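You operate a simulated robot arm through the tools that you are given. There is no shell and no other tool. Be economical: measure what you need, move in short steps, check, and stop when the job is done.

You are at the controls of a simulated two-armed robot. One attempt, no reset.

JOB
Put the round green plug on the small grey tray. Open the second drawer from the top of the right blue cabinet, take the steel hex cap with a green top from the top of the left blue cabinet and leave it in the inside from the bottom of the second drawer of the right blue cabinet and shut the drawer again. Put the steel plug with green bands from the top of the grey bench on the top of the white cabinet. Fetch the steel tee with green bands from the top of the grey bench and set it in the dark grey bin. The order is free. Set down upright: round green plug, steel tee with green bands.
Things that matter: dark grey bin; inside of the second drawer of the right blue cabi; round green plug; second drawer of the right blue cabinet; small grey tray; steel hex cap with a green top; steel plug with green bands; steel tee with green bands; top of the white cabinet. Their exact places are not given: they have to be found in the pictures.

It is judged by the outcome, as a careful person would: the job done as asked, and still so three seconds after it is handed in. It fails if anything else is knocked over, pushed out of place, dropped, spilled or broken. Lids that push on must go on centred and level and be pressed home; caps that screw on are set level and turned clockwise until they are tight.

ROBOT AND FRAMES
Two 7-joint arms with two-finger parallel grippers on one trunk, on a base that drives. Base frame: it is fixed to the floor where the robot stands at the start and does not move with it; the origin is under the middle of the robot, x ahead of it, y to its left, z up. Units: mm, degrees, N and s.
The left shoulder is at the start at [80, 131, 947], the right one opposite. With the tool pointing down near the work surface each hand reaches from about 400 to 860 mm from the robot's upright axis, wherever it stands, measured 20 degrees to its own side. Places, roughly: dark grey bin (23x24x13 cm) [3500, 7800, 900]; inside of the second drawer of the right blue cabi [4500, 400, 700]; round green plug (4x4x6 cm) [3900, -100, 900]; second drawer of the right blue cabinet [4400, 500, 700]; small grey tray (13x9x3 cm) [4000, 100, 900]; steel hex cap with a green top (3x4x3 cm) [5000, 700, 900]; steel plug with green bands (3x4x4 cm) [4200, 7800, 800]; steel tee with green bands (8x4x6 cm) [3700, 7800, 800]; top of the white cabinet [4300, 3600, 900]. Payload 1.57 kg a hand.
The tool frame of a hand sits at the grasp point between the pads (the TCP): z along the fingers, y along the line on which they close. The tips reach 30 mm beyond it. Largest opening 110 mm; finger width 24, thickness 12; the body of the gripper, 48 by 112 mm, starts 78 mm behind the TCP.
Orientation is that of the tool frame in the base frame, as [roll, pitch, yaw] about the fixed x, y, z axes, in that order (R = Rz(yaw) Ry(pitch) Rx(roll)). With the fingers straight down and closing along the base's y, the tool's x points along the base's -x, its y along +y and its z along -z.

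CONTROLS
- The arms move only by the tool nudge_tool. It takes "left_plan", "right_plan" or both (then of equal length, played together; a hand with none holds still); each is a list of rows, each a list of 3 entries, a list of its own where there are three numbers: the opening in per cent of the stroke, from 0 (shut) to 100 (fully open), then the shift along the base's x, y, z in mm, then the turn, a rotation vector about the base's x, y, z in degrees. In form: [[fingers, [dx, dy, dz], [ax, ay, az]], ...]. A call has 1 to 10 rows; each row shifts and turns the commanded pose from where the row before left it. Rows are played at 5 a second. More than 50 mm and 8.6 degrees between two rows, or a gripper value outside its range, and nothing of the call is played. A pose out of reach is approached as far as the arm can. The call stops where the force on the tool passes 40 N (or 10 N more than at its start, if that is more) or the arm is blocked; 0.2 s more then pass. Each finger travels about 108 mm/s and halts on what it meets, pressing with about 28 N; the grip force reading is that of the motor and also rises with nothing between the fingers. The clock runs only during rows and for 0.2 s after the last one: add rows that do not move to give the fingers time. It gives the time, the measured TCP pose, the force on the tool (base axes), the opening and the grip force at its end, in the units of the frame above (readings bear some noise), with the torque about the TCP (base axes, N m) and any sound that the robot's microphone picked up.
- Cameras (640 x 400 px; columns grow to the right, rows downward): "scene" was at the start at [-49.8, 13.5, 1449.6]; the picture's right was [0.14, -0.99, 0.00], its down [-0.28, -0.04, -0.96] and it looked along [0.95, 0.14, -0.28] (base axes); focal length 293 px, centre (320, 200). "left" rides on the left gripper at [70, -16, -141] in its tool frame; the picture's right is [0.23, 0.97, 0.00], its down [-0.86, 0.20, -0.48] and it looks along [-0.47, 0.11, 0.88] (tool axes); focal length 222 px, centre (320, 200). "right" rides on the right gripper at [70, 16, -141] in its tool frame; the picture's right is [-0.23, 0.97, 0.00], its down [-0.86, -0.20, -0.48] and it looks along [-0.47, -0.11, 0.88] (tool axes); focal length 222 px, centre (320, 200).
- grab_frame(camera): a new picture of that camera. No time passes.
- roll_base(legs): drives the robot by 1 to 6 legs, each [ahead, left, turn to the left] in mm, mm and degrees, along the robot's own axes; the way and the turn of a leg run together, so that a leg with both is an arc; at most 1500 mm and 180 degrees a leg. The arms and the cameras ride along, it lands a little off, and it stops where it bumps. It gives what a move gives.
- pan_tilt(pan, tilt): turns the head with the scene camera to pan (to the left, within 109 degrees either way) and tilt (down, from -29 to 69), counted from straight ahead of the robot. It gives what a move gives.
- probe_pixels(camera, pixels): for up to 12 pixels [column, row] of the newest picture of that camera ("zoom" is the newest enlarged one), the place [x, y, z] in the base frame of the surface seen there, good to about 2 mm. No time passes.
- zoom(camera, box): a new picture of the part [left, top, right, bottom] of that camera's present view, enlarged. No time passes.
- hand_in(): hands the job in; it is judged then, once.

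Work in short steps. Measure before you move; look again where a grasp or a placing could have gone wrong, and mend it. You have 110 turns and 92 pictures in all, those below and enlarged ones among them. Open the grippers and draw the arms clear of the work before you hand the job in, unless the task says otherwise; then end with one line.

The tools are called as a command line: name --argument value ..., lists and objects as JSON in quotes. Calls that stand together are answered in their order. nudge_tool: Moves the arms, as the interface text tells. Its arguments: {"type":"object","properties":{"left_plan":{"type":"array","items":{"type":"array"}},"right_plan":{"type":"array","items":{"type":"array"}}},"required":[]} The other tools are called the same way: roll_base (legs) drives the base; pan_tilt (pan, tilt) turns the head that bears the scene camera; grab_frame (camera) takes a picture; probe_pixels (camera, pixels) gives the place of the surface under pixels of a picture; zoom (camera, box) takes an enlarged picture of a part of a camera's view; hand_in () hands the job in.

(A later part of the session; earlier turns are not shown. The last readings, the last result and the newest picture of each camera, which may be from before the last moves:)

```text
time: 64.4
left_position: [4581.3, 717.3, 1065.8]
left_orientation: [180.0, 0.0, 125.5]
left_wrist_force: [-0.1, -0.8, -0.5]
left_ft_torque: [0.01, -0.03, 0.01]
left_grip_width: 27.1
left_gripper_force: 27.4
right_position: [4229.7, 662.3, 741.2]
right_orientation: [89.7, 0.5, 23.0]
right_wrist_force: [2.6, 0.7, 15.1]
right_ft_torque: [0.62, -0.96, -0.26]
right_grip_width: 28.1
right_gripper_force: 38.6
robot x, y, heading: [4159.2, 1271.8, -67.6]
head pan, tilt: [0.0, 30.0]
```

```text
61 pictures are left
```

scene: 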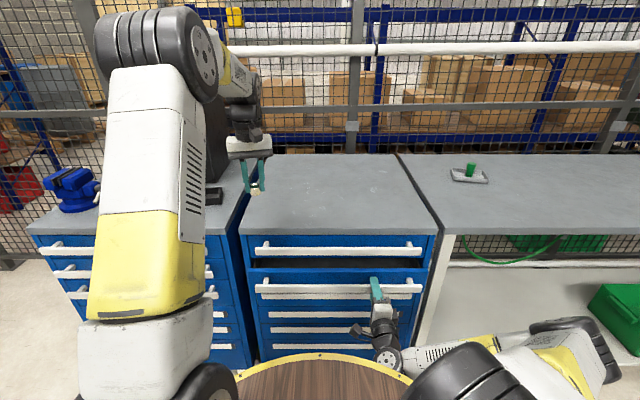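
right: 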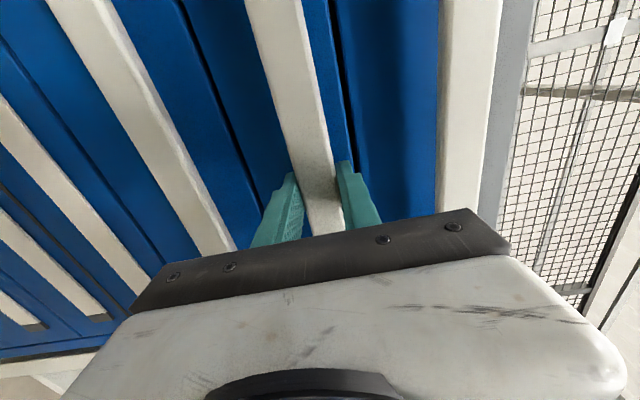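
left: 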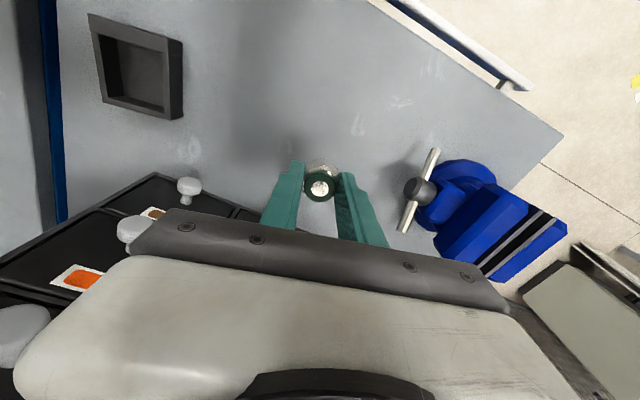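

The drawer is sliding out with low drag. I drive the base back 190 mm holding the handle.

roll_base --legs '[[-95, 0, 0], [-95, 0, 0]]'

pan_tilt --pan 0 --tilt 42

grab_frame --camera "scene"

```text
time: 65.9
left_position: [4542.0, 809.2, 1065.7]
left_orientation: [179.9, -0.1, 125.4]
left_wrist_force: [0.5, -0.4, -0.6]
left_ft_torque: [0.02, -0.06, -0.02]
left_grip_width: 27.2
left_gripper_force: 28.0
right_position: [4192.3, 754.3, 741.7]
right_orientation: [89.7, 0.3, 23.1]
right_wrist_force: [-1.1, -2.0, 0.8]
right_ft_torque: [0.51, -0.65, 0.45]
right_grip_width: 27.8
right_gripper_force: 37.6
robot x, y, heading: [4124.1, 1360.3, -67.7]
head pan, tilt: [0.0, 30.0]
stopped in leg 2: the force on the tool passed its limit at 46 N (the readings are from after the stop); the commanded pose is now the measured one
```

```text
time: 66.6
left_position: [4542.8, 810.4, 1066.0]
left_orientation: [-180.0, 0.0, 125.4]
left_wrist_force: [-0.7, -0.4, -0.1]
left_ft_torque: [0.0, 0.01, -0.01]
left_grip_width: 27.0
left_gripper_force: 27.8
right_position: [4193.2, 753.6, 741.2]
right_orientation: [89.7, 0.4, 23.1]
right_wrist_force: [0.6, -0.8, -0.1]
right_ft_torque: [0.78, -0.89, -0.25]
right_grip_width: 27.9
right_gripper_force: 38.0
robot x, y, heading: [4118.1, 1367.2, -67.8]
head pan, tilt: [0.0, 42.0]
```

```text
60 pictures are left
```

scene: 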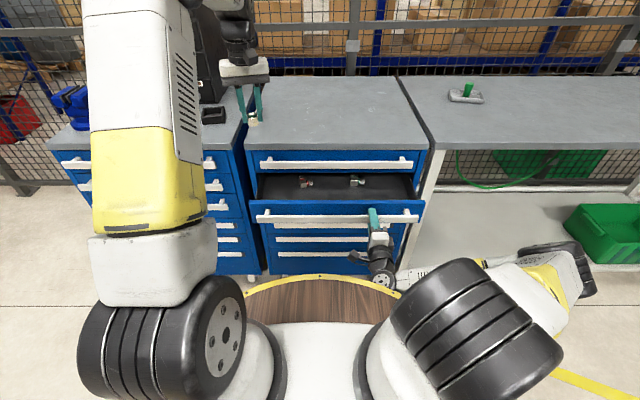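

The drawer is ~157 mm open with two small fittings inside; the stop was likely a jerk. I pull on gently with the arm.

nudge_tool --right_plan '[[10, [-3.8, 9.2, 0], [0, 0, 0]], [10, [-3.8, 9.2, 0], [0, 0, 0]], [10, [-3.8, 9.2, 0], [0, 0, 0]], [10, [-3.8, 9.2, 0], [0, 0, 0]], [10, [-3.8, 9.2, 0], [0, 0, 0]], [10, [-3.8, 9.2, 0], [0, 0, 0]], [10, [-3.8, 9.2, 0], [0, 0, 0]], [10, [0, 0, 0], [0, 0, 0]]]'

```text
time: 68.4
left_position: [4542.6, 809.5, 1066.6]
left_orientation: [180.0, 0.0, 125.5]
left_wrist_force: [0.2, -0.5, -1.7]
left_ft_torque: [0.03, -0.01, 0.02]
left_grip_width: 27.1
left_gripper_force: 28.4
right_position: [4166.6, 819.6, 741.3]
right_orientation: [89.7, 0.4, 23.0]
right_wrist_force: [1.4, 2.9, 4.5]
right_ft_torque: [0.52, -0.82, 0.66]
right_grip_width: 27.9
right_gripper_force: 38.3
robot x, y, heading: [4120.9, 1367.0, -67.9]
head pan, tilt: [0.0, 42.0]
```

Open ~228 mm. I look into the drawer.

zoom --camera "scene" --box '[230, 130, 440, 250]'

probe_pixels --camera "zoom" --pixels '[[100, 180], [200, 180], [300, 180], [300, 200], [400, 180], [500, 180], [230, 150], [390, 145], [300, 145], [150, 200], [300, 220], [300, 70]]'

```text
3.05 times, centred on (335, 190) of scene
```

zoom: 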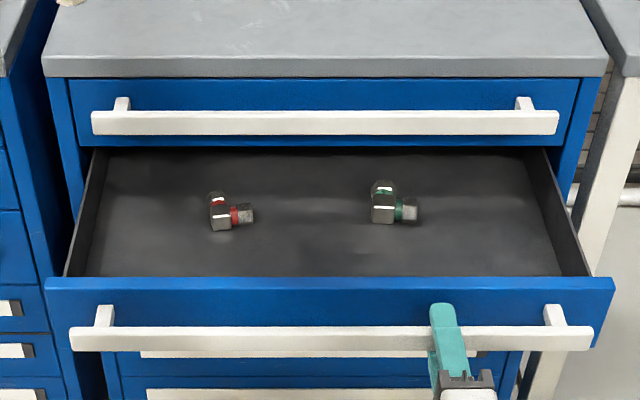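

```text
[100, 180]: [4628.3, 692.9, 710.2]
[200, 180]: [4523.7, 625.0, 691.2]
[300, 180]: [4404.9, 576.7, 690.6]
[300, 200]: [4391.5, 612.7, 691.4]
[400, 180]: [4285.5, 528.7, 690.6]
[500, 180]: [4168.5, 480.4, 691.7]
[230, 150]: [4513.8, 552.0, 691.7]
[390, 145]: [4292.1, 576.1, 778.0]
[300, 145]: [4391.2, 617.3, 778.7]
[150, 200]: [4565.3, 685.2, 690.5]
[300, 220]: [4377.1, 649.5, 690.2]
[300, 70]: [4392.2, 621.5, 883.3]
```

Drawer floor z≈691, fittings at the rear. I move the left hand over a free spot (4378,742), turning back 13°, then lower partway.

nudge_tool --left_plan '[[10, [-41.3, -17, 0], [0, 0, -3.3]], [10, [-41.3, -17, 0], [0, 0, -3.3]], [10, [-41.3, -17, 0], [0, 0, -3.3]], [10, [-41.3, -17, 0], [0, 0, -3.3]], [10, [0, 0, -45], [0, 0, 0]], [10, [0, 0, -45], [0, 0, 0]], [10, [0, 0, -45], [0, 0, 0]], [10, [0, 0, -45], [0, 0, 0]], [10, [0, 0, -30], [0, 0, 0]], [10, [0, 0, 0], [0, 0, 0]]]'

grab_frame --camera "scene"

grab_frame --camera "left"

```text
time: 70.6
left_position: [4377.3, 740.9, 855.3]
left_orientation: [179.9, 0.0, 112.2]
left_wrist_force: [0.0, -0.1, -1.2]
left_ft_torque: [0.01, 0.02, -0.03]
left_grip_width: 26.9
left_gripper_force: 28.3
right_position: [4166.0, 819.2, 741.0]
right_orientation: [89.7, 0.4, 23.1]
right_wrist_force: [7.3, 2.0, 9.0]
right_ft_torque: [0.55, -0.7, 0.14]
right_grip_width: 27.7
right_gripper_force: 38.4
robot x, y, heading: [4124.4, 1366.1, -67.8]
head pan, tilt: [0.0, 42.0]
```

```text
58 pictures are left
```

scene: 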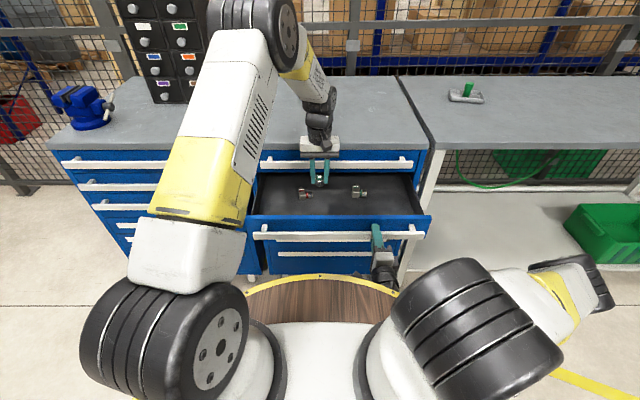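

```text
57 pictures are left
```

left: 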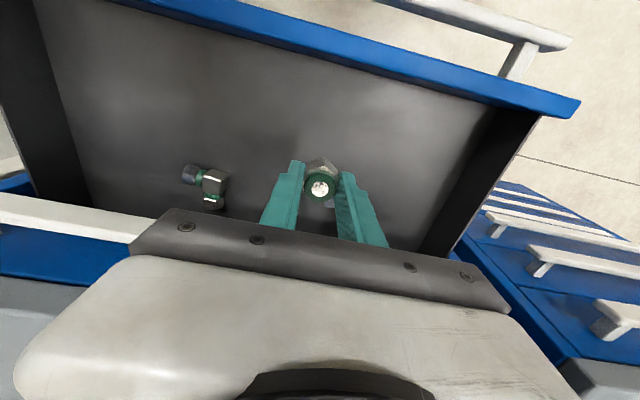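

I check the red fitting's place relative to the descent spot.

probe_pixels --camera "scene" --pixels '[[302, 194], [308, 194], [305, 190], [313, 195], [357, 191], [319, 183]]'

probe_pixels --camera "left" --pixels '[[330, 202], [310, 130], [213, 185], [320, 160]]'

```text
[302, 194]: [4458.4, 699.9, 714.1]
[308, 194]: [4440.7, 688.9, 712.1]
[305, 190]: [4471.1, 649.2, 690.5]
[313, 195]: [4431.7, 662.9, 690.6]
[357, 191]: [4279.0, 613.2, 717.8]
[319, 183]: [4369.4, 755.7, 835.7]
```

```text
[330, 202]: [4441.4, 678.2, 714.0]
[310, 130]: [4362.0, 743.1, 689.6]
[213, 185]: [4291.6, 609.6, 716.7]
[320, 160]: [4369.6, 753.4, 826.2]
```

The fitting is ~50 mm to the side; I shift away a bit (-26,+11) and lower.

nudge_tool --left_plan '[[10, [-26, 11, 0], [0, 0, 0]], [10, [0, 0, -42], [0, 0, 0]], [10, [0, 0, -42], [0, 0, 0]], [10, [0, 0, -35], [0, 0, 0]], [10, [0, 0, -3], [0, 0, 0]], [10, [0, 0, -2], [0, 0, 0]], [10, [0, 0, -2], [0, 0, 0]], [10, [0, 0, 0], [0, 0, 0]]]'

zoom --camera "scene" --box '[230, 130, 440, 250]'

```text
time: 72.4
left_position: [4351.3, 752.1, 730.6]
left_orientation: [-180.0, -0.1, 112.2]
left_wrist_force: [0.5, -0.5, -1.0]
left_ft_torque: [-0.03, -0.06, -0.03]
left_grip_width: 27.1
left_gripper_force: 28.4
right_position: [4166.6, 819.6, 741.1]
right_orientation: [89.7, 0.3, 23.2]
right_wrist_force: [8.4, 1.3, 12.2]
right_ft_torque: [0.5, -0.71, 0.07]
right_grip_width: 28.0
right_gripper_force: 38.8
robot x, y, heading: [4120.8, 1367.4, -67.9]
head pan, tilt: [0.0, 42.0]
```

```text
3.05 times, centred on (335, 190) of scene
```

zoom: 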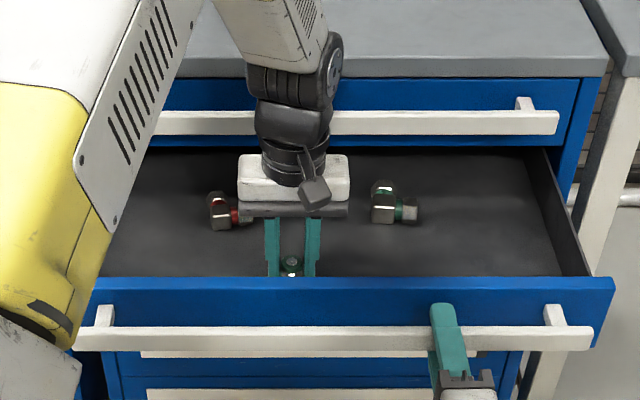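

I creep down until contact.

nudge_tool --left_plan '[[10, [0, 0, -1.5], [0, 0, 0]], [10, [0, 0, -1.5], [0, 0, 0]], [10, [0, 0, 0], [0, 0, 0]]]'

```text
time: 73.2
left_position: [4352.2, 752.6, 726.5]
left_orientation: [180.0, 0.0, 112.3]
left_wrist_force: [0.7, 2.3, 4.5]
left_ft_torque: [0.05, 0.0, 0.05]
left_grip_width: 27.1
left_gripper_force: 28.0
right_position: [4166.4, 819.2, 740.5]
right_orientation: [89.7, 0.4, 23.1]
right_wrist_force: [9.0, 0.5, 11.2]
right_ft_torque: [0.5, -0.76, 0.1]
right_grip_width: 27.7
right_gripper_force: 38.5
robot x, y, heading: [4123.8, 1362.1, -67.7]
head pan, tilt: [0.0, 42.0]
```

Contact at 4.5 N; I open to 50 mm and rise.

nudge_tool --left_plan '[[30, [0, 0, 0], [0, 0, 0]], [38, [0, 0, 0], [0, 0, 0]], [45, [0, 0, 0], [0, 0, 0]], [45, [0, 0, 40], [0, 0, 0]], [45, [0, 0, 45], [0, 0, 0]], [45, [0, 0, 45], [0, 0, 0]], [45, [0, 0, 45], [0, 0, 0]], [45, [0, 0, 45], [0, 0, 0]], [45, [0, 0, 45], [0, 0, 0]], [45, [0, 0, 45], [0, 0, 0]]]'

grab_frame --camera "left"

```text
time: 75.4
left_position: [4352.3, 750.9, 1037.8]
left_orientation: [-180.0, -0.1, 112.3]
left_wrist_force: [0.1, -0.6, -0.4]
left_ft_torque: [0.02, 0.01, -0.01]
left_grip_width: 49.3
left_gripper_force: 0.0
right_position: [4166.9, 819.1, 740.8]
right_orientation: [89.7, 0.4, 23.0]
right_wrist_force: [6.7, 3.0, 13.3]
right_ft_torque: [0.48, -0.74, 0.12]
right_grip_width: 27.8
right_gripper_force: 38.2
robot x, y, heading: [4124.8, 1364.2, -67.8]
head pan, tilt: [0.0, 42.0]
```

```text
55 pictures are left
```

left: 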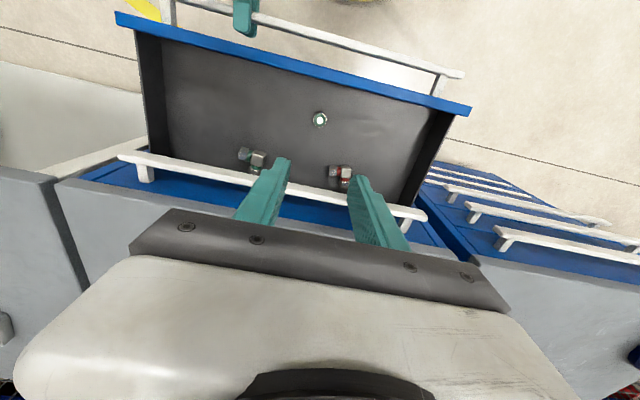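

The cap stands on the drawer floor at (320,120). I push the drawer closed with the right arm, 20 mm per row.

nudge_tool --right_plan '[[10, [3.8, -9.2, 0], [0, 0, 0]], [10, [7.6, -18.5, 0], [0, 0, 0]], [10, [7.6, -18.5, 0], [0, 0, 0]], [10, [7.6, -18.5, 0], [0, 0, 0]], [10, [7.6, -18.5, 0], [0, 0, 0]], [10, [7.6, -18.5, 0], [0, 0, 0]], [10, [7.6, -18.5, 0], [0, 0, 0]], [10, [7.6, -18.5, 0], [0, 0, 0]], [10, [7.6, -18.5, 0], [0, 0, 0]], [10, [0, 0, 0], [0, 0, 0]]]'

```text
time: 77.6
left_position: [4352.0, 750.5, 1036.5]
left_orientation: [179.9, 0.0, 112.3]
left_wrist_force: [0.3, 0.2, 0.0]
left_ft_torque: [-0.01, -0.01, -0.01]
left_grip_width: 49.6
left_gripper_force: 0.0
right_position: [4231.6, 660.8, 740.8]
right_orientation: [89.7, 0.4, 23.0]
right_wrist_force: [3.3, 2.5, 1.4]
right_ft_torque: [0.59, -0.66, -0.15]
right_grip_width: 27.8
right_gripper_force: 38.4
robot x, y, heading: [4119.4, 1360.9, -67.7]
head pan, tilt: [0.0, 42.0]
```

57 mm left; I continue slower until it seats.

nudge_tool --right_plan '[[10, [5.7, -13.9, 0], [0, 0, 0]], [10, [5.7, -13.9, 0], [0, 0, 0]], [10, [3.8, -9.2, 0], [0, 0, 0]], [10, [2.3, -5.6, 0], [0, 0, 0]], [10, [1.5, -3.7, 0], [0, 0, 0]], [10, [1.5, -3.7, 0], [0, 0, 0]], [10, [1.1, -2.8, 0], [0, 0, 0]], [10, [0, 0, 0], [0, 0, 0]]]'

zoom --camera "scene" --box '[230, 130, 440, 250]'

```text
time: 79.4
left_position: [4351.8, 751.2, 1037.4]
left_orientation: [-179.9, 0.0, 112.2]
left_wrist_force: [0.5, -0.1, 0.1]
left_ft_torque: [0.03, -0.02, 0.0]
left_grip_width: 49.4
left_gripper_force: 0.1
right_position: [4251.8, 607.8, 740.7]
right_orientation: [89.7, 0.5, 23.1]
right_wrist_force: [6.0, -1.7, 0.7]
right_ft_torque: [0.72, -0.79, -0.62]
right_grip_width: 27.7
right_gripper_force: 38.7
robot x, y, heading: [4124.8, 1365.0, -67.8]
head pan, tilt: [0.0, 42.0]
```

```text
3.05 times, centred on (335, 190) of scene
```

zoom: 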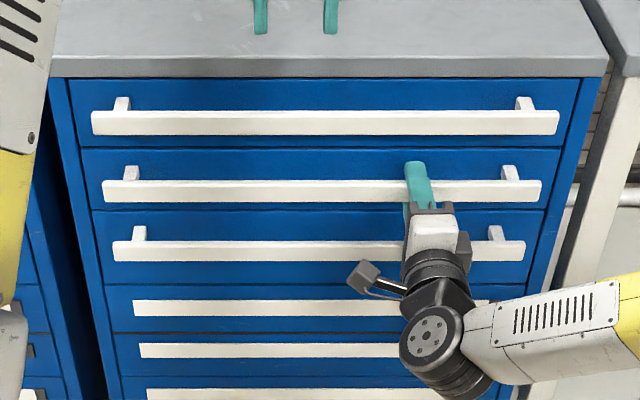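

It looks flush; I press a few mm more to be sure it is shut.

nudge_tool --right_plan '[[10, [0.8, -1.9, 0], [0, 0, 0]], [10, [0.8, -1.9, 0], [0, 0, 0]], [10, [0.8, -1.9, 0], [0, 0, 0]], [10, [0, 0, 0], [0, 0, 0]]]'

```text
time: 80.1
left_position: [4351.2, 752.4, 1037.0]
left_orientation: [180.0, 0.0, 112.2]
left_wrist_force: [0.8, -0.3, 0.2]
left_ft_torque: [0.0, -0.02, 0.0]
left_grip_width: 49.7
left_gripper_force: 0.1
right_position: [4252.4, 606.2, 741.5]
right_orientation: [89.6, 0.3, 23.1]
right_wrist_force: [-5.2, 10.5, 8.5]
right_ft_torque: [0.04, -0.07, -0.04]
right_grip_width: 28.1
right_gripper_force: 9.5
robot x, y, heading: [4121.4, 1366.7, -67.9]
head pan, tilt: [0.0, 42.0]
stopped in row 3 (right hand): the force on the tool passed its limit at 73 N (the readings are from after the stop); the commanded pose is now the measured one
```

Shut (hard stop). I release and draw the hand back.

nudge_tool --right_plan '[[35, [0, 0, 0], [0, 0, 0]], [50, [0, 0, 0], [0, 0, 0]], [60, [0, 0, 0], [0, 0, 0]], [60, [-7.6, 18.5, 0], [0, 0, 0]], [60, [-11, 28, 0], [0, 0, 0]], [60, [-15, 37, 0], [0, 0, 0]], [60, [-15, 37, 0], [0, 0, 0]]]'

zoom --camera "scene" --box '[230, 130, 440, 250]'

probe_pixels --camera "zoom" --pixels '[[300, 190], [300, 123], [300, 252], [200, 190]]'

```text
time: 81.7
left_position: [4352.5, 751.1, 1037.3]
left_orientation: [180.0, 0.0, 112.2]
left_wrist_force: [0.0, 0.1, -0.2]
left_ft_torque: [-0.01, 0.02, -0.02]
left_grip_width: 49.3
left_gripper_force: 0.0
right_position: [4204.4, 726.9, 740.7]
right_orientation: [89.7, 0.3, 23.2]
right_wrist_force: [-0.1, 0.2, -0.2]
right_ft_torque: [-0.02, 0.02, 0.0]
right_grip_width: 65.9
right_gripper_force: 0.2
robot x, y, heading: [4121.5, 1363.2, -68.0]
head pan, tilt: [0.0, 42.0]
```

```text
3.05 times, centred on (335, 190) of scene
```

zoom: 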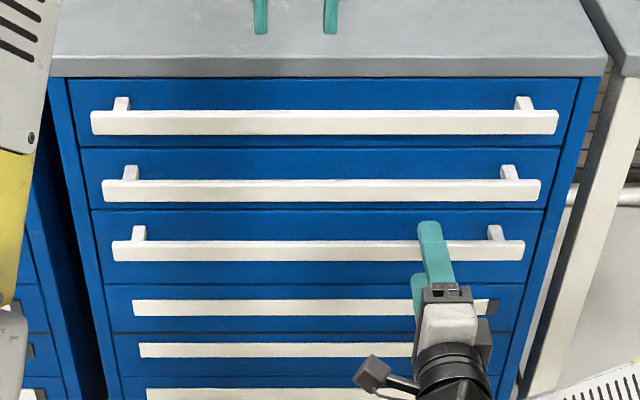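

```text
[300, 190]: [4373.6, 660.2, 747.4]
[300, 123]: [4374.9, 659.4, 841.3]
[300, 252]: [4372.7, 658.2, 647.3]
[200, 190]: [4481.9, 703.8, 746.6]
```

Drawer shut (bar back at n≈48 flush with the others). I back off and turn the right hand down again while raising it.

roll_base --legs '[[-450, 0, 0]]'

nudge_tool --right_plan '[[60, [0, 0, 40], [2.67, 6.41, 4.91]], [60, [0, 0, 40], [2.67, 6.41, 4.91]], [60, [0, 0, 40], [2.67, 6.41, 4.91]], [60, [0, 0, 40], [2.67, 6.41, 4.91]], [60, [0, 0, 40], [2.67, 6.41, 4.91]], [60, [0, 0, 40], [2.67, 6.41, 4.91]], [60, [0, 0, 40], [2.67, 6.41, 4.91]], [60, [0, 0, 40], [2.67, 6.41, 4.91]], [60, [0, 0, 40], [2.67, 6.41, 4.91]], [60, [0, 0, 30], [2.67, 6.41, 4.91]]]'

nudge_tool --right_plan '[[60, [0, 0, 0], [2.67, 6.41, 4.91]], [60, [0, 0, 0], [2.67, 6.41, 4.91]], [60, [0, 0, 0], [2.67, 6.41, 4.91]], [60, [0, 0, 0], [2.67, 6.41, 4.91]]]'

```text
time: 84.5
left_position: [4177.5, 1176.2, 1036.8]
left_orientation: [-180.0, -0.1, 111.9]
left_wrist_force: [-0.3, -0.8, 0.0]
left_ft_torque: [-0.01, -0.01, 0.0]
left_grip_width: 49.4
left_gripper_force: 0.0
right_position: [4030.4, 1150.6, 740.5]
right_orientation: [89.7, 0.5, 22.9]
right_wrist_force: [0.0, -0.5, -0.4]
right_ft_torque: [-0.01, 0.03, -0.01]
right_grip_width: 65.9
right_gripper_force: 0.1
robot x, y, heading: [3947.8, 1788.7, -68.0]
head pan, tilt: [0.0, 42.0]
```

```text
time: 86.7
left_position: [4176.4, 1176.0, 1037.3]
left_orientation: [-180.0, 0.0, 112.0]
left_wrist_force: [0.0, 0.3, -0.6]
left_ft_torque: [-0.01, 0.0, -0.01]
left_grip_width: 49.7
left_gripper_force: 0.0
right_position: [4031.8, 1150.7, 1130.8]
right_orientation: [155.8, 15.4, 89.1]
right_wrist_force: [-0.7, -0.4, -0.9]
right_ft_torque: [0.01, -0.02, -0.01]
right_grip_width: 66.0
right_gripper_force: 0.0
robot x, y, heading: [3949.4, 1793.6, -68.0]
head pan, tilt: [0.0, 42.0]
```

```text
time: 87.7
left_position: [4176.3, 1175.5, 1037.3]
left_orientation: [180.0, 0.0, 112.0]
left_wrist_force: [0.0, -0.1, 0.6]
left_ft_torque: [-0.02, -0.03, -0.02]
left_grip_width: 49.5
left_gripper_force: 0.1
right_position: [4029.9, 1151.0, 1130.9]
right_orientation: [179.3, -0.2, 112.3]
right_wrist_force: [-0.5, -0.1, 0.1]
right_ft_torque: [0.01, -0.06, 0.02]
right_grip_width: 66.3
right_gripper_force: 0.1
robot x, y, heading: [3948.9, 1786.0, -67.8]
head pan, tilt: [0.0, 42.0]
```

Hands point down. I raise the left a bit and look left with the head before turning.

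nudge_tool --left_plan '[[50, [28, 11, 30], [0, 0, 0]], [50, [28, 11, 30], [0, 0, 0]], [50, [28, 11, 30], [0, 0, 0]]]'

pan_tilt --pan 109 --tilt 15

grab_frame --camera "scene"

```text
time: 88.5
left_position: [4259.7, 1209.6, 1126.5]
left_orientation: [-180.0, -0.1, 111.9]
left_wrist_force: [0.1, 0.0, 0.3]
left_ft_torque: [0.01, -0.01, 0.01]
left_grip_width: 55.0
left_gripper_force: 0.0
right_position: [4031.5, 1150.3, 1130.9]
right_orientation: [179.2, -0.1, 112.2]
right_wrist_force: [-0.2, -0.5, -0.5]
right_ft_torque: [0.04, -0.02, 0.0]
right_grip_width: 65.9
right_gripper_force: 0.0
robot x, y, heading: [3950.2, 1792.1, -68.1]
head pan, tilt: [0.0, 42.0]
```

```text
time: 90.3
left_position: [4259.6, 1209.4, 1125.0]
left_orientation: [-180.0, 0.0, 112.0]
left_wrist_force: [-0.2, -0.7, 0.0]
left_ft_torque: [0.03, -0.02, 0.0]
left_grip_width: 55.3
left_gripper_force: 0.0
right_position: [4032.1, 1151.3, 1130.7]
right_orientation: [179.2, 0.0, 112.2]
right_wrist_force: [-0.7, 0.3, -0.1]
right_ft_torque: [0.0, 0.03, 0.01]
right_grip_width: 66.1
right_gripper_force: 0.0
robot x, y, heading: [3949.0, 1790.3, -68.1]
head pan, tilt: [108.9, 15.0]
```

```text
52 pictures are left
```

scene: 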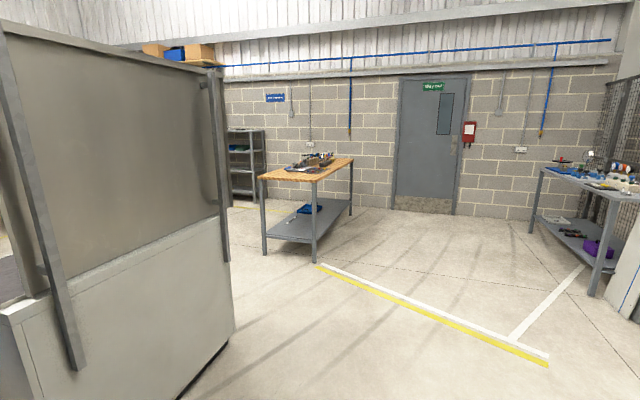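

A large light-grey/white enclosure stands at left (0–230). I probe it before turning.

probe_pixels --camera "scene" --pixels '[[220, 200], [230, 320], [100, 150], [75, 360], [5, 320], [180, 395], [20, 200], [260, 200], [310, 260], [350, 165]]'

roll_base --legs '[[0, 0, 80]]'

pan_tilt --pan 70 --tilt 15

grab_frame --camera "scene"

```text
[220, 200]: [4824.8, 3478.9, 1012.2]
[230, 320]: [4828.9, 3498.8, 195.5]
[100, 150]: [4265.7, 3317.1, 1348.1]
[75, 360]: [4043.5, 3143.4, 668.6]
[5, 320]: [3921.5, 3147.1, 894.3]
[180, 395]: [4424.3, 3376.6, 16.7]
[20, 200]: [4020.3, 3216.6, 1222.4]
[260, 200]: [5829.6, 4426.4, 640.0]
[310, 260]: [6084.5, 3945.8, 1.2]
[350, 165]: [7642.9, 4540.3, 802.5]
```

```text
time: 94.2
left_position: [4577.8, 1987.9, 1125.7]
left_orientation: [180.0, 0.0, -168.7]
left_wrist_force: [0.7, 0.1, -0.3]
left_ft_torque: [-0.01, 0.02, 0.0]
left_grip_width: 55.1
left_gripper_force: 0.1
right_position: [4593.0, 1752.4, 1130.2]
right_orientation: [179.1, 0.0, -168.4]
right_wrist_force: [-0.4, -0.6, -0.4]
right_ft_torque: [0.02, 0.01, -0.02]
right_grip_width: 65.9
right_gripper_force: 0.1
robot x, y, heading: [3948.7, 1790.4, 11.2]
head pan, tilt: [108.9, 15.0]
```

```text
time: 95.2
left_position: [4577.5, 1989.2, 1126.0]
left_orientation: [180.0, 0.0, -168.6]
left_wrist_force: [-0.2, -0.6, -0.3]
left_ft_torque: [0.04, 0.02, 0.0]
left_grip_width: 54.9
left_gripper_force: 0.1
right_position: [4592.8, 1752.2, 1130.8]
right_orientation: [179.2, 0.1, -168.4]
right_wrist_force: [0.5, -0.2, -0.2]
right_ft_torque: [0.04, 0.0, 0.0]
right_grip_width: 66.1
right_gripper_force: 0.1
robot x, y, heading: [3953.4, 1789.0, 11.6]
head pan, tilt: [70.0, 15.0]
```

```text
51 pictures are left
```

scene: 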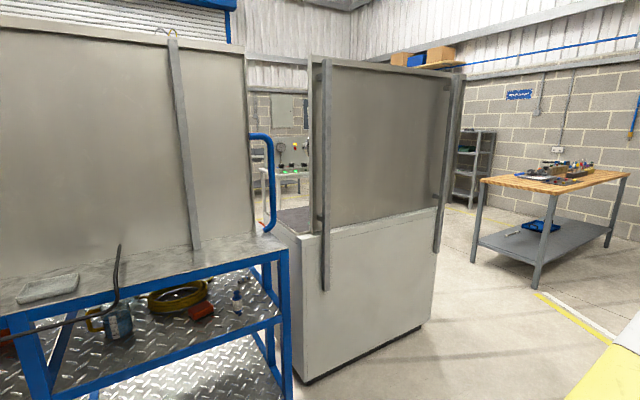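

The white cabinet's worktop is seen at (290,215); beyond is a bench at (285,175). I zoom there.

zoom --camera "scene" --box '[240, 120, 320, 250]'

probe_pixels --camera "scene" --pixels '[[290, 215], [300, 230], [305, 208], [460, 200], [432, 318], [300, 380], [520, 180], [480, 180], [540, 285], [290, 170], [272, 200], [240, 340]]'

```text
3.08 times, centred on (280, 185) of scene
```

zoom: 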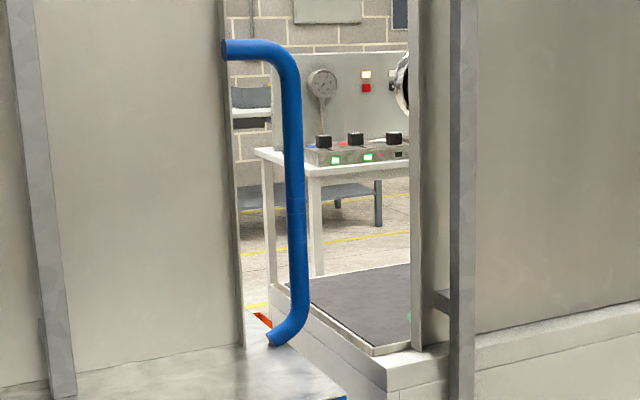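

```text
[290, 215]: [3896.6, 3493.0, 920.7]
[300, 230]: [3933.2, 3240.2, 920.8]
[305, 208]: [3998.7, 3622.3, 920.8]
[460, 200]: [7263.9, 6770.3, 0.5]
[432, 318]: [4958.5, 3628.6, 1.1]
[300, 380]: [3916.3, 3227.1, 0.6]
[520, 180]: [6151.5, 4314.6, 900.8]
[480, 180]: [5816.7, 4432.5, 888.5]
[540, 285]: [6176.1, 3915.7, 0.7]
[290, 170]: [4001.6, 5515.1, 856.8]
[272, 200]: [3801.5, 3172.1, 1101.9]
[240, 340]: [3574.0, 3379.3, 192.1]
```

White cabinet spans roughly (3930,3200)–(4950,3560), top z≈920, with a back screen on this side. I turn to +y and pass it on the right at x≈5350.

roll_base --legs '[[0, 0, 78.5], [0, -1400, 0]]'

pan_tilt --pan 0 --tilt 15

grab_frame --camera "scene"

```text
time: 105.6
left_position: [5297.6, 2421.4, 1127.4]
left_orientation: [179.9, 0.0, -90.6]
left_wrist_force: [0.3, 0.4, 0.4]
left_ft_torque: [-0.04, 0.01, 0.04]
left_grip_width: 55.1
left_gripper_force: 0.2
right_position: [5533.0, 2388.2, 1130.9]
right_orientation: [179.1, -0.1, -90.4]
right_wrist_force: [0.5, 0.0, -0.1]
right_ft_torque: [0.03, -0.01, 0.01]
right_grip_width: 66.1
right_gripper_force: 0.1
robot x, y, heading: [5360.4, 1765.5, 89.2]
head pan, tilt: [70.0, 15.0]
```

```text
time: 107.0
left_position: [5298.8, 2421.7, 1125.5]
left_orientation: [-180.0, 0.0, -90.6]
left_wrist_force: [-0.5, 0.2, -0.2]
left_ft_torque: [-0.02, 0.01, 0.0]
left_grip_width: 55.1
left_gripper_force: 0.0
right_position: [5533.0, 2386.5, 1130.0]
right_orientation: [179.2, 0.0, -90.4]
right_wrist_force: [0.1, -0.3, 0.3]
right_ft_torque: [-0.01, 0.01, 0.01]
right_grip_width: 66.2
right_gripper_force: 0.1
robot x, y, heading: [5361.4, 1762.8, 89.4]
head pan, tilt: [0.0, 15.0]
```

```text
49 pictures are left
```

scene: 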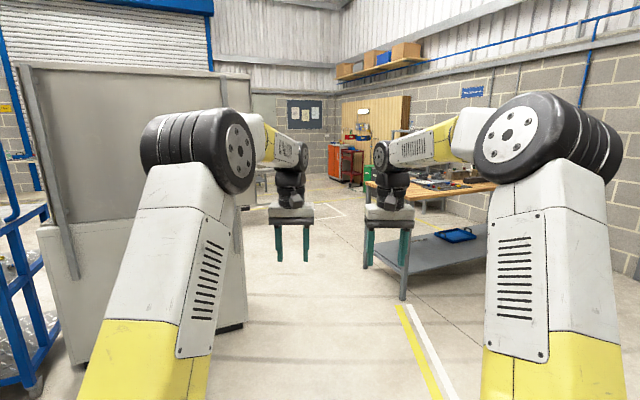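

The gap between cabinet (x<4960) and table (x>5815) is wide enough at x≈5360. I drive ahead in two legs and look.

roll_base --legs '[[1400, 20, 0], [1400, 0, 0]]'

pan_tilt --pan 30 --tilt 12

grab_frame --camera "scene"

```text
time: 120.6
left_position: [5344.6, 5232.1, 1124.8]
left_orientation: [-180.0, 0.0, -91.8]
left_wrist_force: [-0.1, 1.0, -0.3]
left_ft_torque: [0.0, 0.02, 0.01]
left_grip_width: 55.0
left_gripper_force: 0.1
right_position: [5577.7, 5192.5, 1130.7]
right_orientation: [179.2, 0.0, -91.3]
right_wrist_force: [-0.2, -0.1, 1.0]
right_ft_torque: [0.02, 0.0, 0.03]
right_grip_width: 66.1
right_gripper_force: 0.0
robot x, y, heading: [5397.9, 4574.7, 88.4]
head pan, tilt: [0.0, 15.0]
```

```text
time: 121.5
left_position: [5345.4, 5231.2, 1125.5]
left_orientation: [-180.0, -0.1, -91.7]
left_wrist_force: [0.6, 0.0, -0.3]
left_ft_torque: [0.01, 0.01, -0.03]
left_grip_width: 55.1
left_gripper_force: 0.0
right_position: [5578.6, 5192.9, 1130.5]
right_orientation: [179.2, 0.0, -91.4]
right_wrist_force: [-0.2, -0.3, 0.2]
right_ft_torque: [0.04, 0.0, -0.02]
right_grip_width: 66.1
right_gripper_force: 0.1
robot x, y, heading: [5397.3, 4575.3, 88.4]
head pan, tilt: [30.0, 12.0]
```

```text
48 pictures are left
```

scene: 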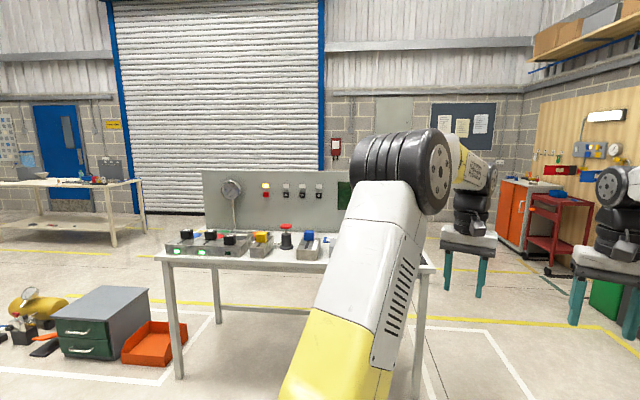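

The white test table with a panel blocks the view of the grey bench. I probe for clearances along the way ahead.

probe_pixels --camera "scene" --pixels '[[432, 270], [416, 395], [515, 250], [555, 270], [180, 375], [350, 180], [210, 180], [500, 300], [620, 330], [470, 280]]'

roll_base --legs '[[1000, 0, 0]]'

pan_tilt --pan 40 --tilt 15

grab_frame --camera "scene"

```text
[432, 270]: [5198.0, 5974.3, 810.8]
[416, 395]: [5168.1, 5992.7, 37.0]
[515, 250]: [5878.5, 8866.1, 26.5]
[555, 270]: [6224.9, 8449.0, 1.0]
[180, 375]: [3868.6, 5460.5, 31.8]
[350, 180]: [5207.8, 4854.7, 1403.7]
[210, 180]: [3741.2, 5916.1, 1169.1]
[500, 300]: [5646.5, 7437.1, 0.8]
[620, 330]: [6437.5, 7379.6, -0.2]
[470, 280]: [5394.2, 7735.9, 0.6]
```

```text
time: 126.7
left_position: [5361.9, 6231.7, 1125.6]
left_orientation: [-180.0, 0.1, -91.0]
left_wrist_force: [-0.7, 0.0, 1.1]
left_ft_torque: [-0.03, 0.02, 0.01]
left_grip_width: 55.1
left_gripper_force: 0.2
right_position: [5596.7, 6195.8, 1130.4]
right_orientation: [179.2, 0.0, -90.9]
right_wrist_force: [-0.2, 0.0, 0.3]
right_ft_torque: [0.01, -0.03, 0.04]
right_grip_width: 65.8
right_gripper_force: 0.1
robot x, y, heading: [5423.3, 5578.6, 88.8]
head pan, tilt: [30.0, 12.0]
```

```text
time: 127.4
left_position: [5363.8, 6232.7, 1126.2]
left_orientation: [-180.0, 0.1, -91.1]
left_wrist_force: [0.0, -0.8, 0.8]
left_ft_torque: [-0.04, 0.0, 0.0]
left_grip_width: 54.8
left_gripper_force: 0.0
right_position: [5596.8, 6195.7, 1129.8]
right_orientation: [179.3, -0.1, -90.9]
right_wrist_force: [-0.3, 0.7, 0.0]
right_ft_torque: [0.03, 0.0, 0.01]
right_grip_width: 65.9
right_gripper_force: 0.1
robot x, y, heading: [5420.9, 5574.8, 89.0]
head pan, tilt: [40.0, 15.0]
```

```text
47 pictures are left
```

scene: 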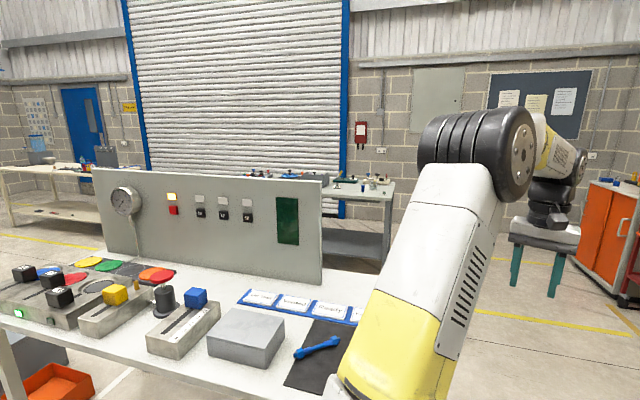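

The table corner (5198,5974) is near the path, so I go right 250 first, then ahead 950 and look at the grey bench (350,190).

roll_base --legs '[[0, -250, 0], [950, 0, 0]]'

pan_tilt --pan 60 --tilt 15

grab_frame --camera "scene"

```text
time: 133.9
left_position: [5655.5, 7200.6, 1127.7]
left_orientation: [180.0, -0.1, -92.4]
left_wrist_force: [0.4, 0.3, -0.5]
left_ft_torque: [-0.01, 0.02, -0.05]
left_grip_width: 55.1
left_gripper_force: 0.1
right_position: [5889.6, 7160.6, 1130.0]
right_orientation: [179.2, 0.0, -92.1]
right_wrist_force: [0.3, 0.0, 0.0]
right_ft_torque: [-0.02, -0.01, -0.02]
right_grip_width: 65.9
right_gripper_force: 0.0
robot x, y, heading: [5697.8, 6542.8, 87.5]
head pan, tilt: [40.0, 15.0]
```

```text
time: 134.8
left_position: [5656.4, 7201.9, 1126.3]
left_orientation: [179.9, 0.0, -92.4]
left_wrist_force: [-0.3, 0.7, 0.2]
left_ft_torque: [-0.01, -0.03, -0.01]
left_grip_width: 55.1
left_gripper_force: 0.0
right_position: [5888.6, 7159.7, 1128.8]
right_orientation: [179.2, 0.0, -92.1]
right_wrist_force: [-0.1, -0.1, 0.8]
right_ft_torque: [0.01, -0.01, 0.01]
right_grip_width: 66.1
right_gripper_force: 0.0
robot x, y, heading: [5704.3, 6541.4, 87.7]
head pan, tilt: [60.0, 15.0]
```

```text
46 pictures are left
```

scene: 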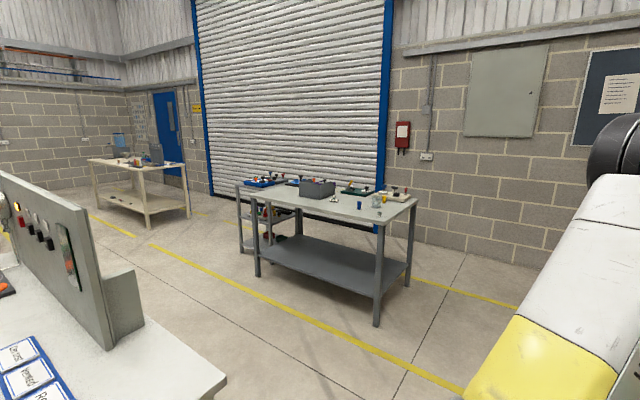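

The grey bench stands in the middle (330,200) with the dark grey bin at (318,188). I zoom and probe.

zoom --camera "scene" --box '[230, 160, 430, 260]'

probe_pixels --camera "scene" --pixels '[[318, 182], [333, 199], [360, 204], [240, 198], [256, 277], [378, 220], [376, 325], [415, 195], [408, 285], [221, 375], [145, 320], [375, 203]]'

```text
3.20 times, centred on (330, 210) of scene
```

zoom: 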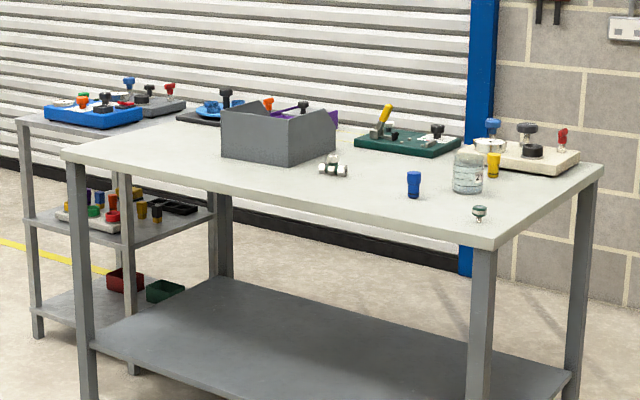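

```text
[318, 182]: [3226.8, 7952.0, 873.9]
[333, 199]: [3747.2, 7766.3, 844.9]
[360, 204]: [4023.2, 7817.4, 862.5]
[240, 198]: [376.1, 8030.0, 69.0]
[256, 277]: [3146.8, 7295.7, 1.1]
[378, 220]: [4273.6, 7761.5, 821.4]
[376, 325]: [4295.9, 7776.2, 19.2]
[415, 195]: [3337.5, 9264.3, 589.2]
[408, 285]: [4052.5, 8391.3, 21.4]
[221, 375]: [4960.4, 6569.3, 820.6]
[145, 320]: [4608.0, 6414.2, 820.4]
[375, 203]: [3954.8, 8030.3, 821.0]
```

Grey bench front edge runs at ~22.7° with corner (4274,7762), top z≈820; tee ≈ (3747,7766), plug near the right front corner. I turn to face it, go ahead 900 and left 1150.

roll_base --legs '[[0, 0, 25], [900, 0, 0], [0, 1150, 0]]'

pan_tilt --pan 0 --tilt 32

grab_frame --camera "scene"

```text
time: 146.3
left_position: [3954.4, 7495.0, 1126.5]
left_orientation: [180.0, 0.1, -66.9]
left_wrist_force: [-0.3, 0.5, -0.7]
left_ft_torque: [-0.03, 0.0, 0.02]
left_grip_width: 55.0
left_gripper_force: 0.1
right_position: [4182.6, 7558.0, 1130.6]
right_orientation: [179.2, 0.0, -66.6]
right_wrist_force: [0.3, 0.4, -0.1]
right_ft_torque: [0.01, -0.02, 0.03]
right_grip_width: 66.0
right_gripper_force: 0.0
robot x, y, heading: [4276.0, 6919.4, 113.0]
head pan, tilt: [60.0, 15.0]
```

```text
time: 147.6
left_position: [3955.3, 7494.2, 1125.7]
left_orientation: [180.0, 0.0, -66.8]
left_wrist_force: [0.0, 0.3, 0.3]
left_ft_torque: [0.02, -0.01, 0.02]
left_grip_width: 54.8
left_gripper_force: 0.1
right_position: [4182.7, 7558.1, 1130.6]
right_orientation: [179.2, 0.0, -66.6]
right_wrist_force: [0.2, -0.2, 0.0]
right_ft_torque: [0.0, 0.03, 0.03]
right_grip_width: 66.1
right_gripper_force: 0.1
robot x, y, heading: [4276.8, 6921.0, 113.1]
head pan, tilt: [0.0, 32.0]
```

```text
44 pictures are left
```

scene: 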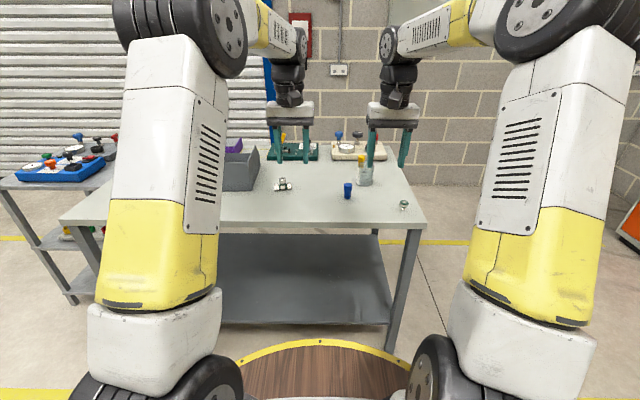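

zoom --camera "scene" --box '[210, 130, 430, 240]'

probe_pixels --camera "scene" --pixels '[[403, 203], [403, 207], [283, 181], [283, 188], [278, 188], [289, 187], [347, 184], [365, 178], [225, 155], [258, 147], [225, 180], [425, 225]]'

```text
2.91 times, centred on (320, 185) of scene
```

zoom: 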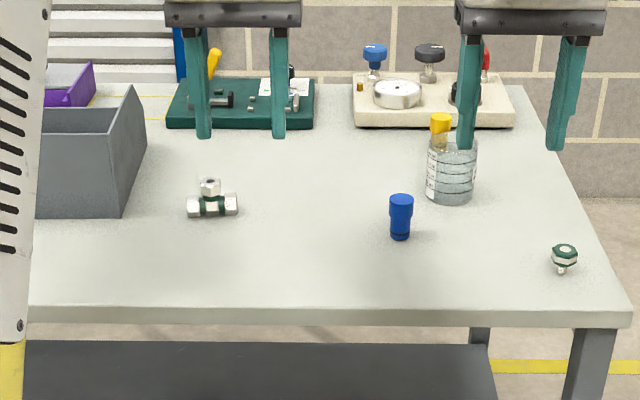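

```text
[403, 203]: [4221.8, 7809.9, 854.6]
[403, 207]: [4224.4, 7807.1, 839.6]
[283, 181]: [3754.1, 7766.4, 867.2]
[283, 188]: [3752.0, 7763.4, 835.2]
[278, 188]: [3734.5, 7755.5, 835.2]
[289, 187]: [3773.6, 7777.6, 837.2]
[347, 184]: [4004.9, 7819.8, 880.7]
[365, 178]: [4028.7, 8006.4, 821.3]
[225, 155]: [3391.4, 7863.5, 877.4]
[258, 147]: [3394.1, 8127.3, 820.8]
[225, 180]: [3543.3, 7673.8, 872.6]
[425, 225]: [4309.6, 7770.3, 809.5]
```

Plug ≈ (4223,7812), tee ≈ (3753,7768), both standing. I drive ahead 300 so that the right hand can take the plug and the left the tee.

roll_base --legs '[[300, 0, 0]]'

grab_frame --camera "right"

grab_frame --camera "left"

```text
time: 149.6
left_position: [3839.8, 7768.3, 1125.6]
left_orientation: [-179.9, 0.0, -66.9]
left_wrist_force: [0.5, 0.3, -0.1]
left_ft_torque: [-0.03, 0.0, 0.0]
left_grip_width: 54.9
left_gripper_force: 0.1
right_position: [4067.7, 7831.2, 1130.7]
right_orientation: [179.2, 0.0, -66.7]
right_wrist_force: [0.0, 0.3, 0.0]
right_ft_torque: [0.02, 0.02, -0.02]
right_grip_width: 66.0
right_gripper_force: 0.0
robot x, y, heading: [4160.2, 7195.4, 113.0]
head pan, tilt: [0.0, 32.0]
```

```text
42 pictures are left
```

right: 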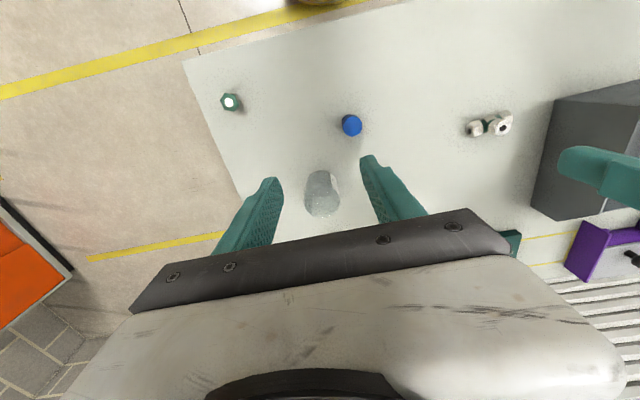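

```text
41 pictures are left
```

left: 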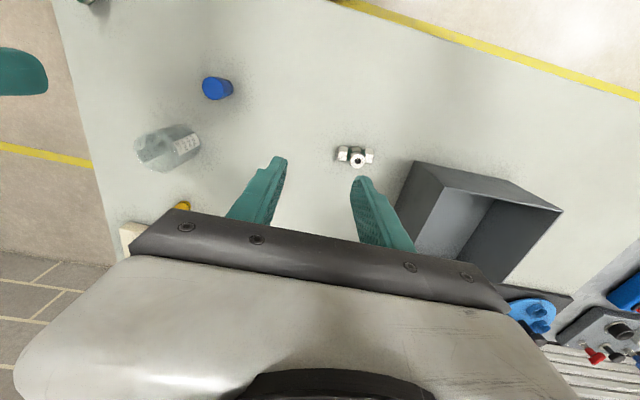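

I measure plug, tee and bin in the hand cameras.

probe_pixels --camera "right" --pixels '[[230, 102], [222, 102], [238, 102], [230, 95], [230, 110]]'

probe_pixels --camera "left" --pixels '[[358, 160], [343, 154], [370, 157], [357, 150], [416, 163], [560, 210], [500, 282], [444, 188], [495, 200], [455, 225], [480, 240], [410, 230]]'

zoom --camera "left" --box '[310, 120, 570, 300]'

```text
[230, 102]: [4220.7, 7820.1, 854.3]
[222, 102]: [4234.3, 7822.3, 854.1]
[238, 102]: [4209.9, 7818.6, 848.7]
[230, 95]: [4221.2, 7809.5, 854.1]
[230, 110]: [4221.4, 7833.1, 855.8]
```

```text
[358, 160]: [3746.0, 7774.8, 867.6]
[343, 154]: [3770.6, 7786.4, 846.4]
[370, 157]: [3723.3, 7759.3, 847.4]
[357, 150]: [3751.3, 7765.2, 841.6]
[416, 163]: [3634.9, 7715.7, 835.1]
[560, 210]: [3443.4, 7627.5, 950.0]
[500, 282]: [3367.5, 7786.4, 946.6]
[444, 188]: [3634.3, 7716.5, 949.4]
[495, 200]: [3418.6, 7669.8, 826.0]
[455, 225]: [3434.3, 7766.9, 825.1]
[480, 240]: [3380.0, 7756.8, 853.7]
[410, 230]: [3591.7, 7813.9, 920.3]
```

```text
2.22 times, centred on (440, 210) of left
```

zoom: 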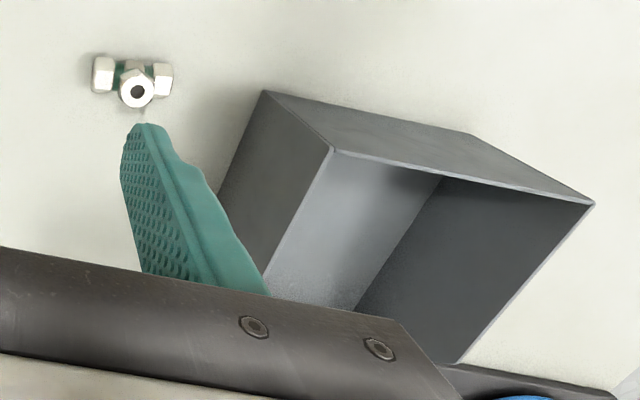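

The tee's run lies at ~29.5°, so I can grip it end to end. I zoom on the plug for its shape.

zoom --camera "right" --box '[200, 80, 260, 120]'

zoom --camera "scene" --box '[400, 180, 520, 260]'

```text
10.00 times, centred on (230, 100) of right
```

zoom: 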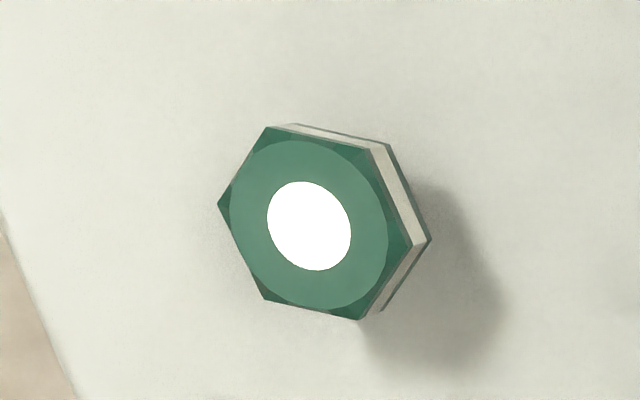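

```text
5.00 times, centred on (460, 220) of scene
```

zoom: 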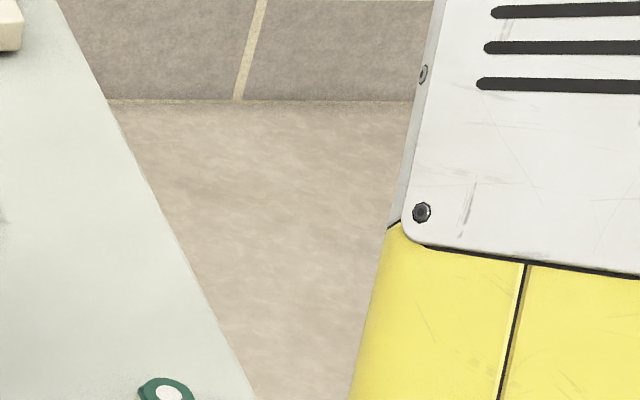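

I bring both hands above their objects (right +8° and left +6.5° turn), down to z≈960.

nudge_tool --right_plan '[[60, [38, -3, -20], [0, 0, 2]], [60, [38, -3, -20], [0, 0, 2]], [60, [38, -3, -20], [0, 0, 2]], [60, [39, -2, -20], [0, 0, 2]], [60, [0, 0, -45], [0, 0, 0]], [60, [0, 0, -45], [0, 0, 0]], [60, [0, 0, 0], [0, 0, 0]]]' --left_plan '[[100, [-23, 1, -20], [0, 0, 1.6]], [100, [-23, 1, -20], [0, 0, 1.6]], [100, [-23, 1, -20], [0, 0, 1.6]], [100, [-24, 2, -20], [0, 0, 1.6]], [100, [0, 0, -45], [0, 0, 0]], [100, [0, 0, -45], [0, 0, 0]], [100, [0, 0, 0], [0, 0, 0]]]'

grab_frame --camera "right"

grab_frame --camera "left"

```text
time: 151.2
left_position: [3744.7, 7773.4, 954.6]
left_orientation: [-180.0, 0.0, -60.5]
left_wrist_force: [0.0, 0.3, 0.5]
left_ft_torque: [-0.02, -0.01, -0.03]
left_grip_width: 110.0
left_gripper_force: 0.0
right_position: [4221.6, 7820.1, 963.2]
right_orientation: [179.2, 0.0, -58.6]
right_wrist_force: [0.1, -0.3, -0.4]
right_ft_torque: [0.04, 0.0, -0.01]
right_grip_width: 66.0
right_gripper_force: 0.1
robot x, y, heading: [4161.6, 7193.1, 113.1]
head pan, tilt: [0.0, 32.0]
```

```text
37 pictures are left
```

right: 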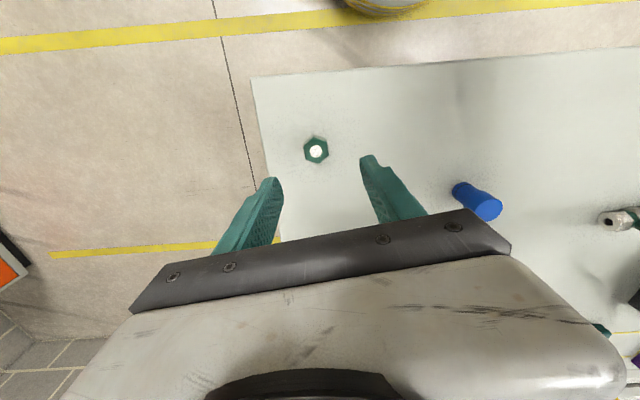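

```text
36 pictures are left
```

left: 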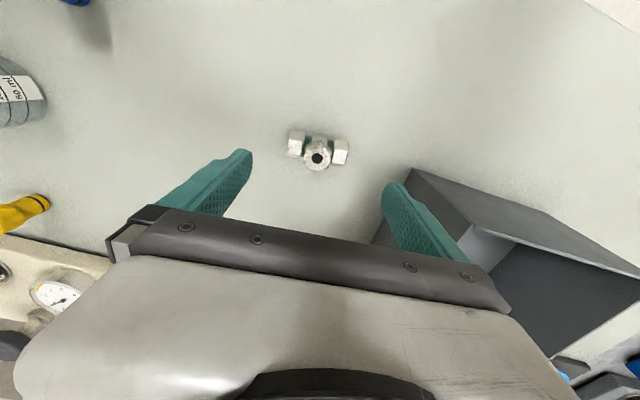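

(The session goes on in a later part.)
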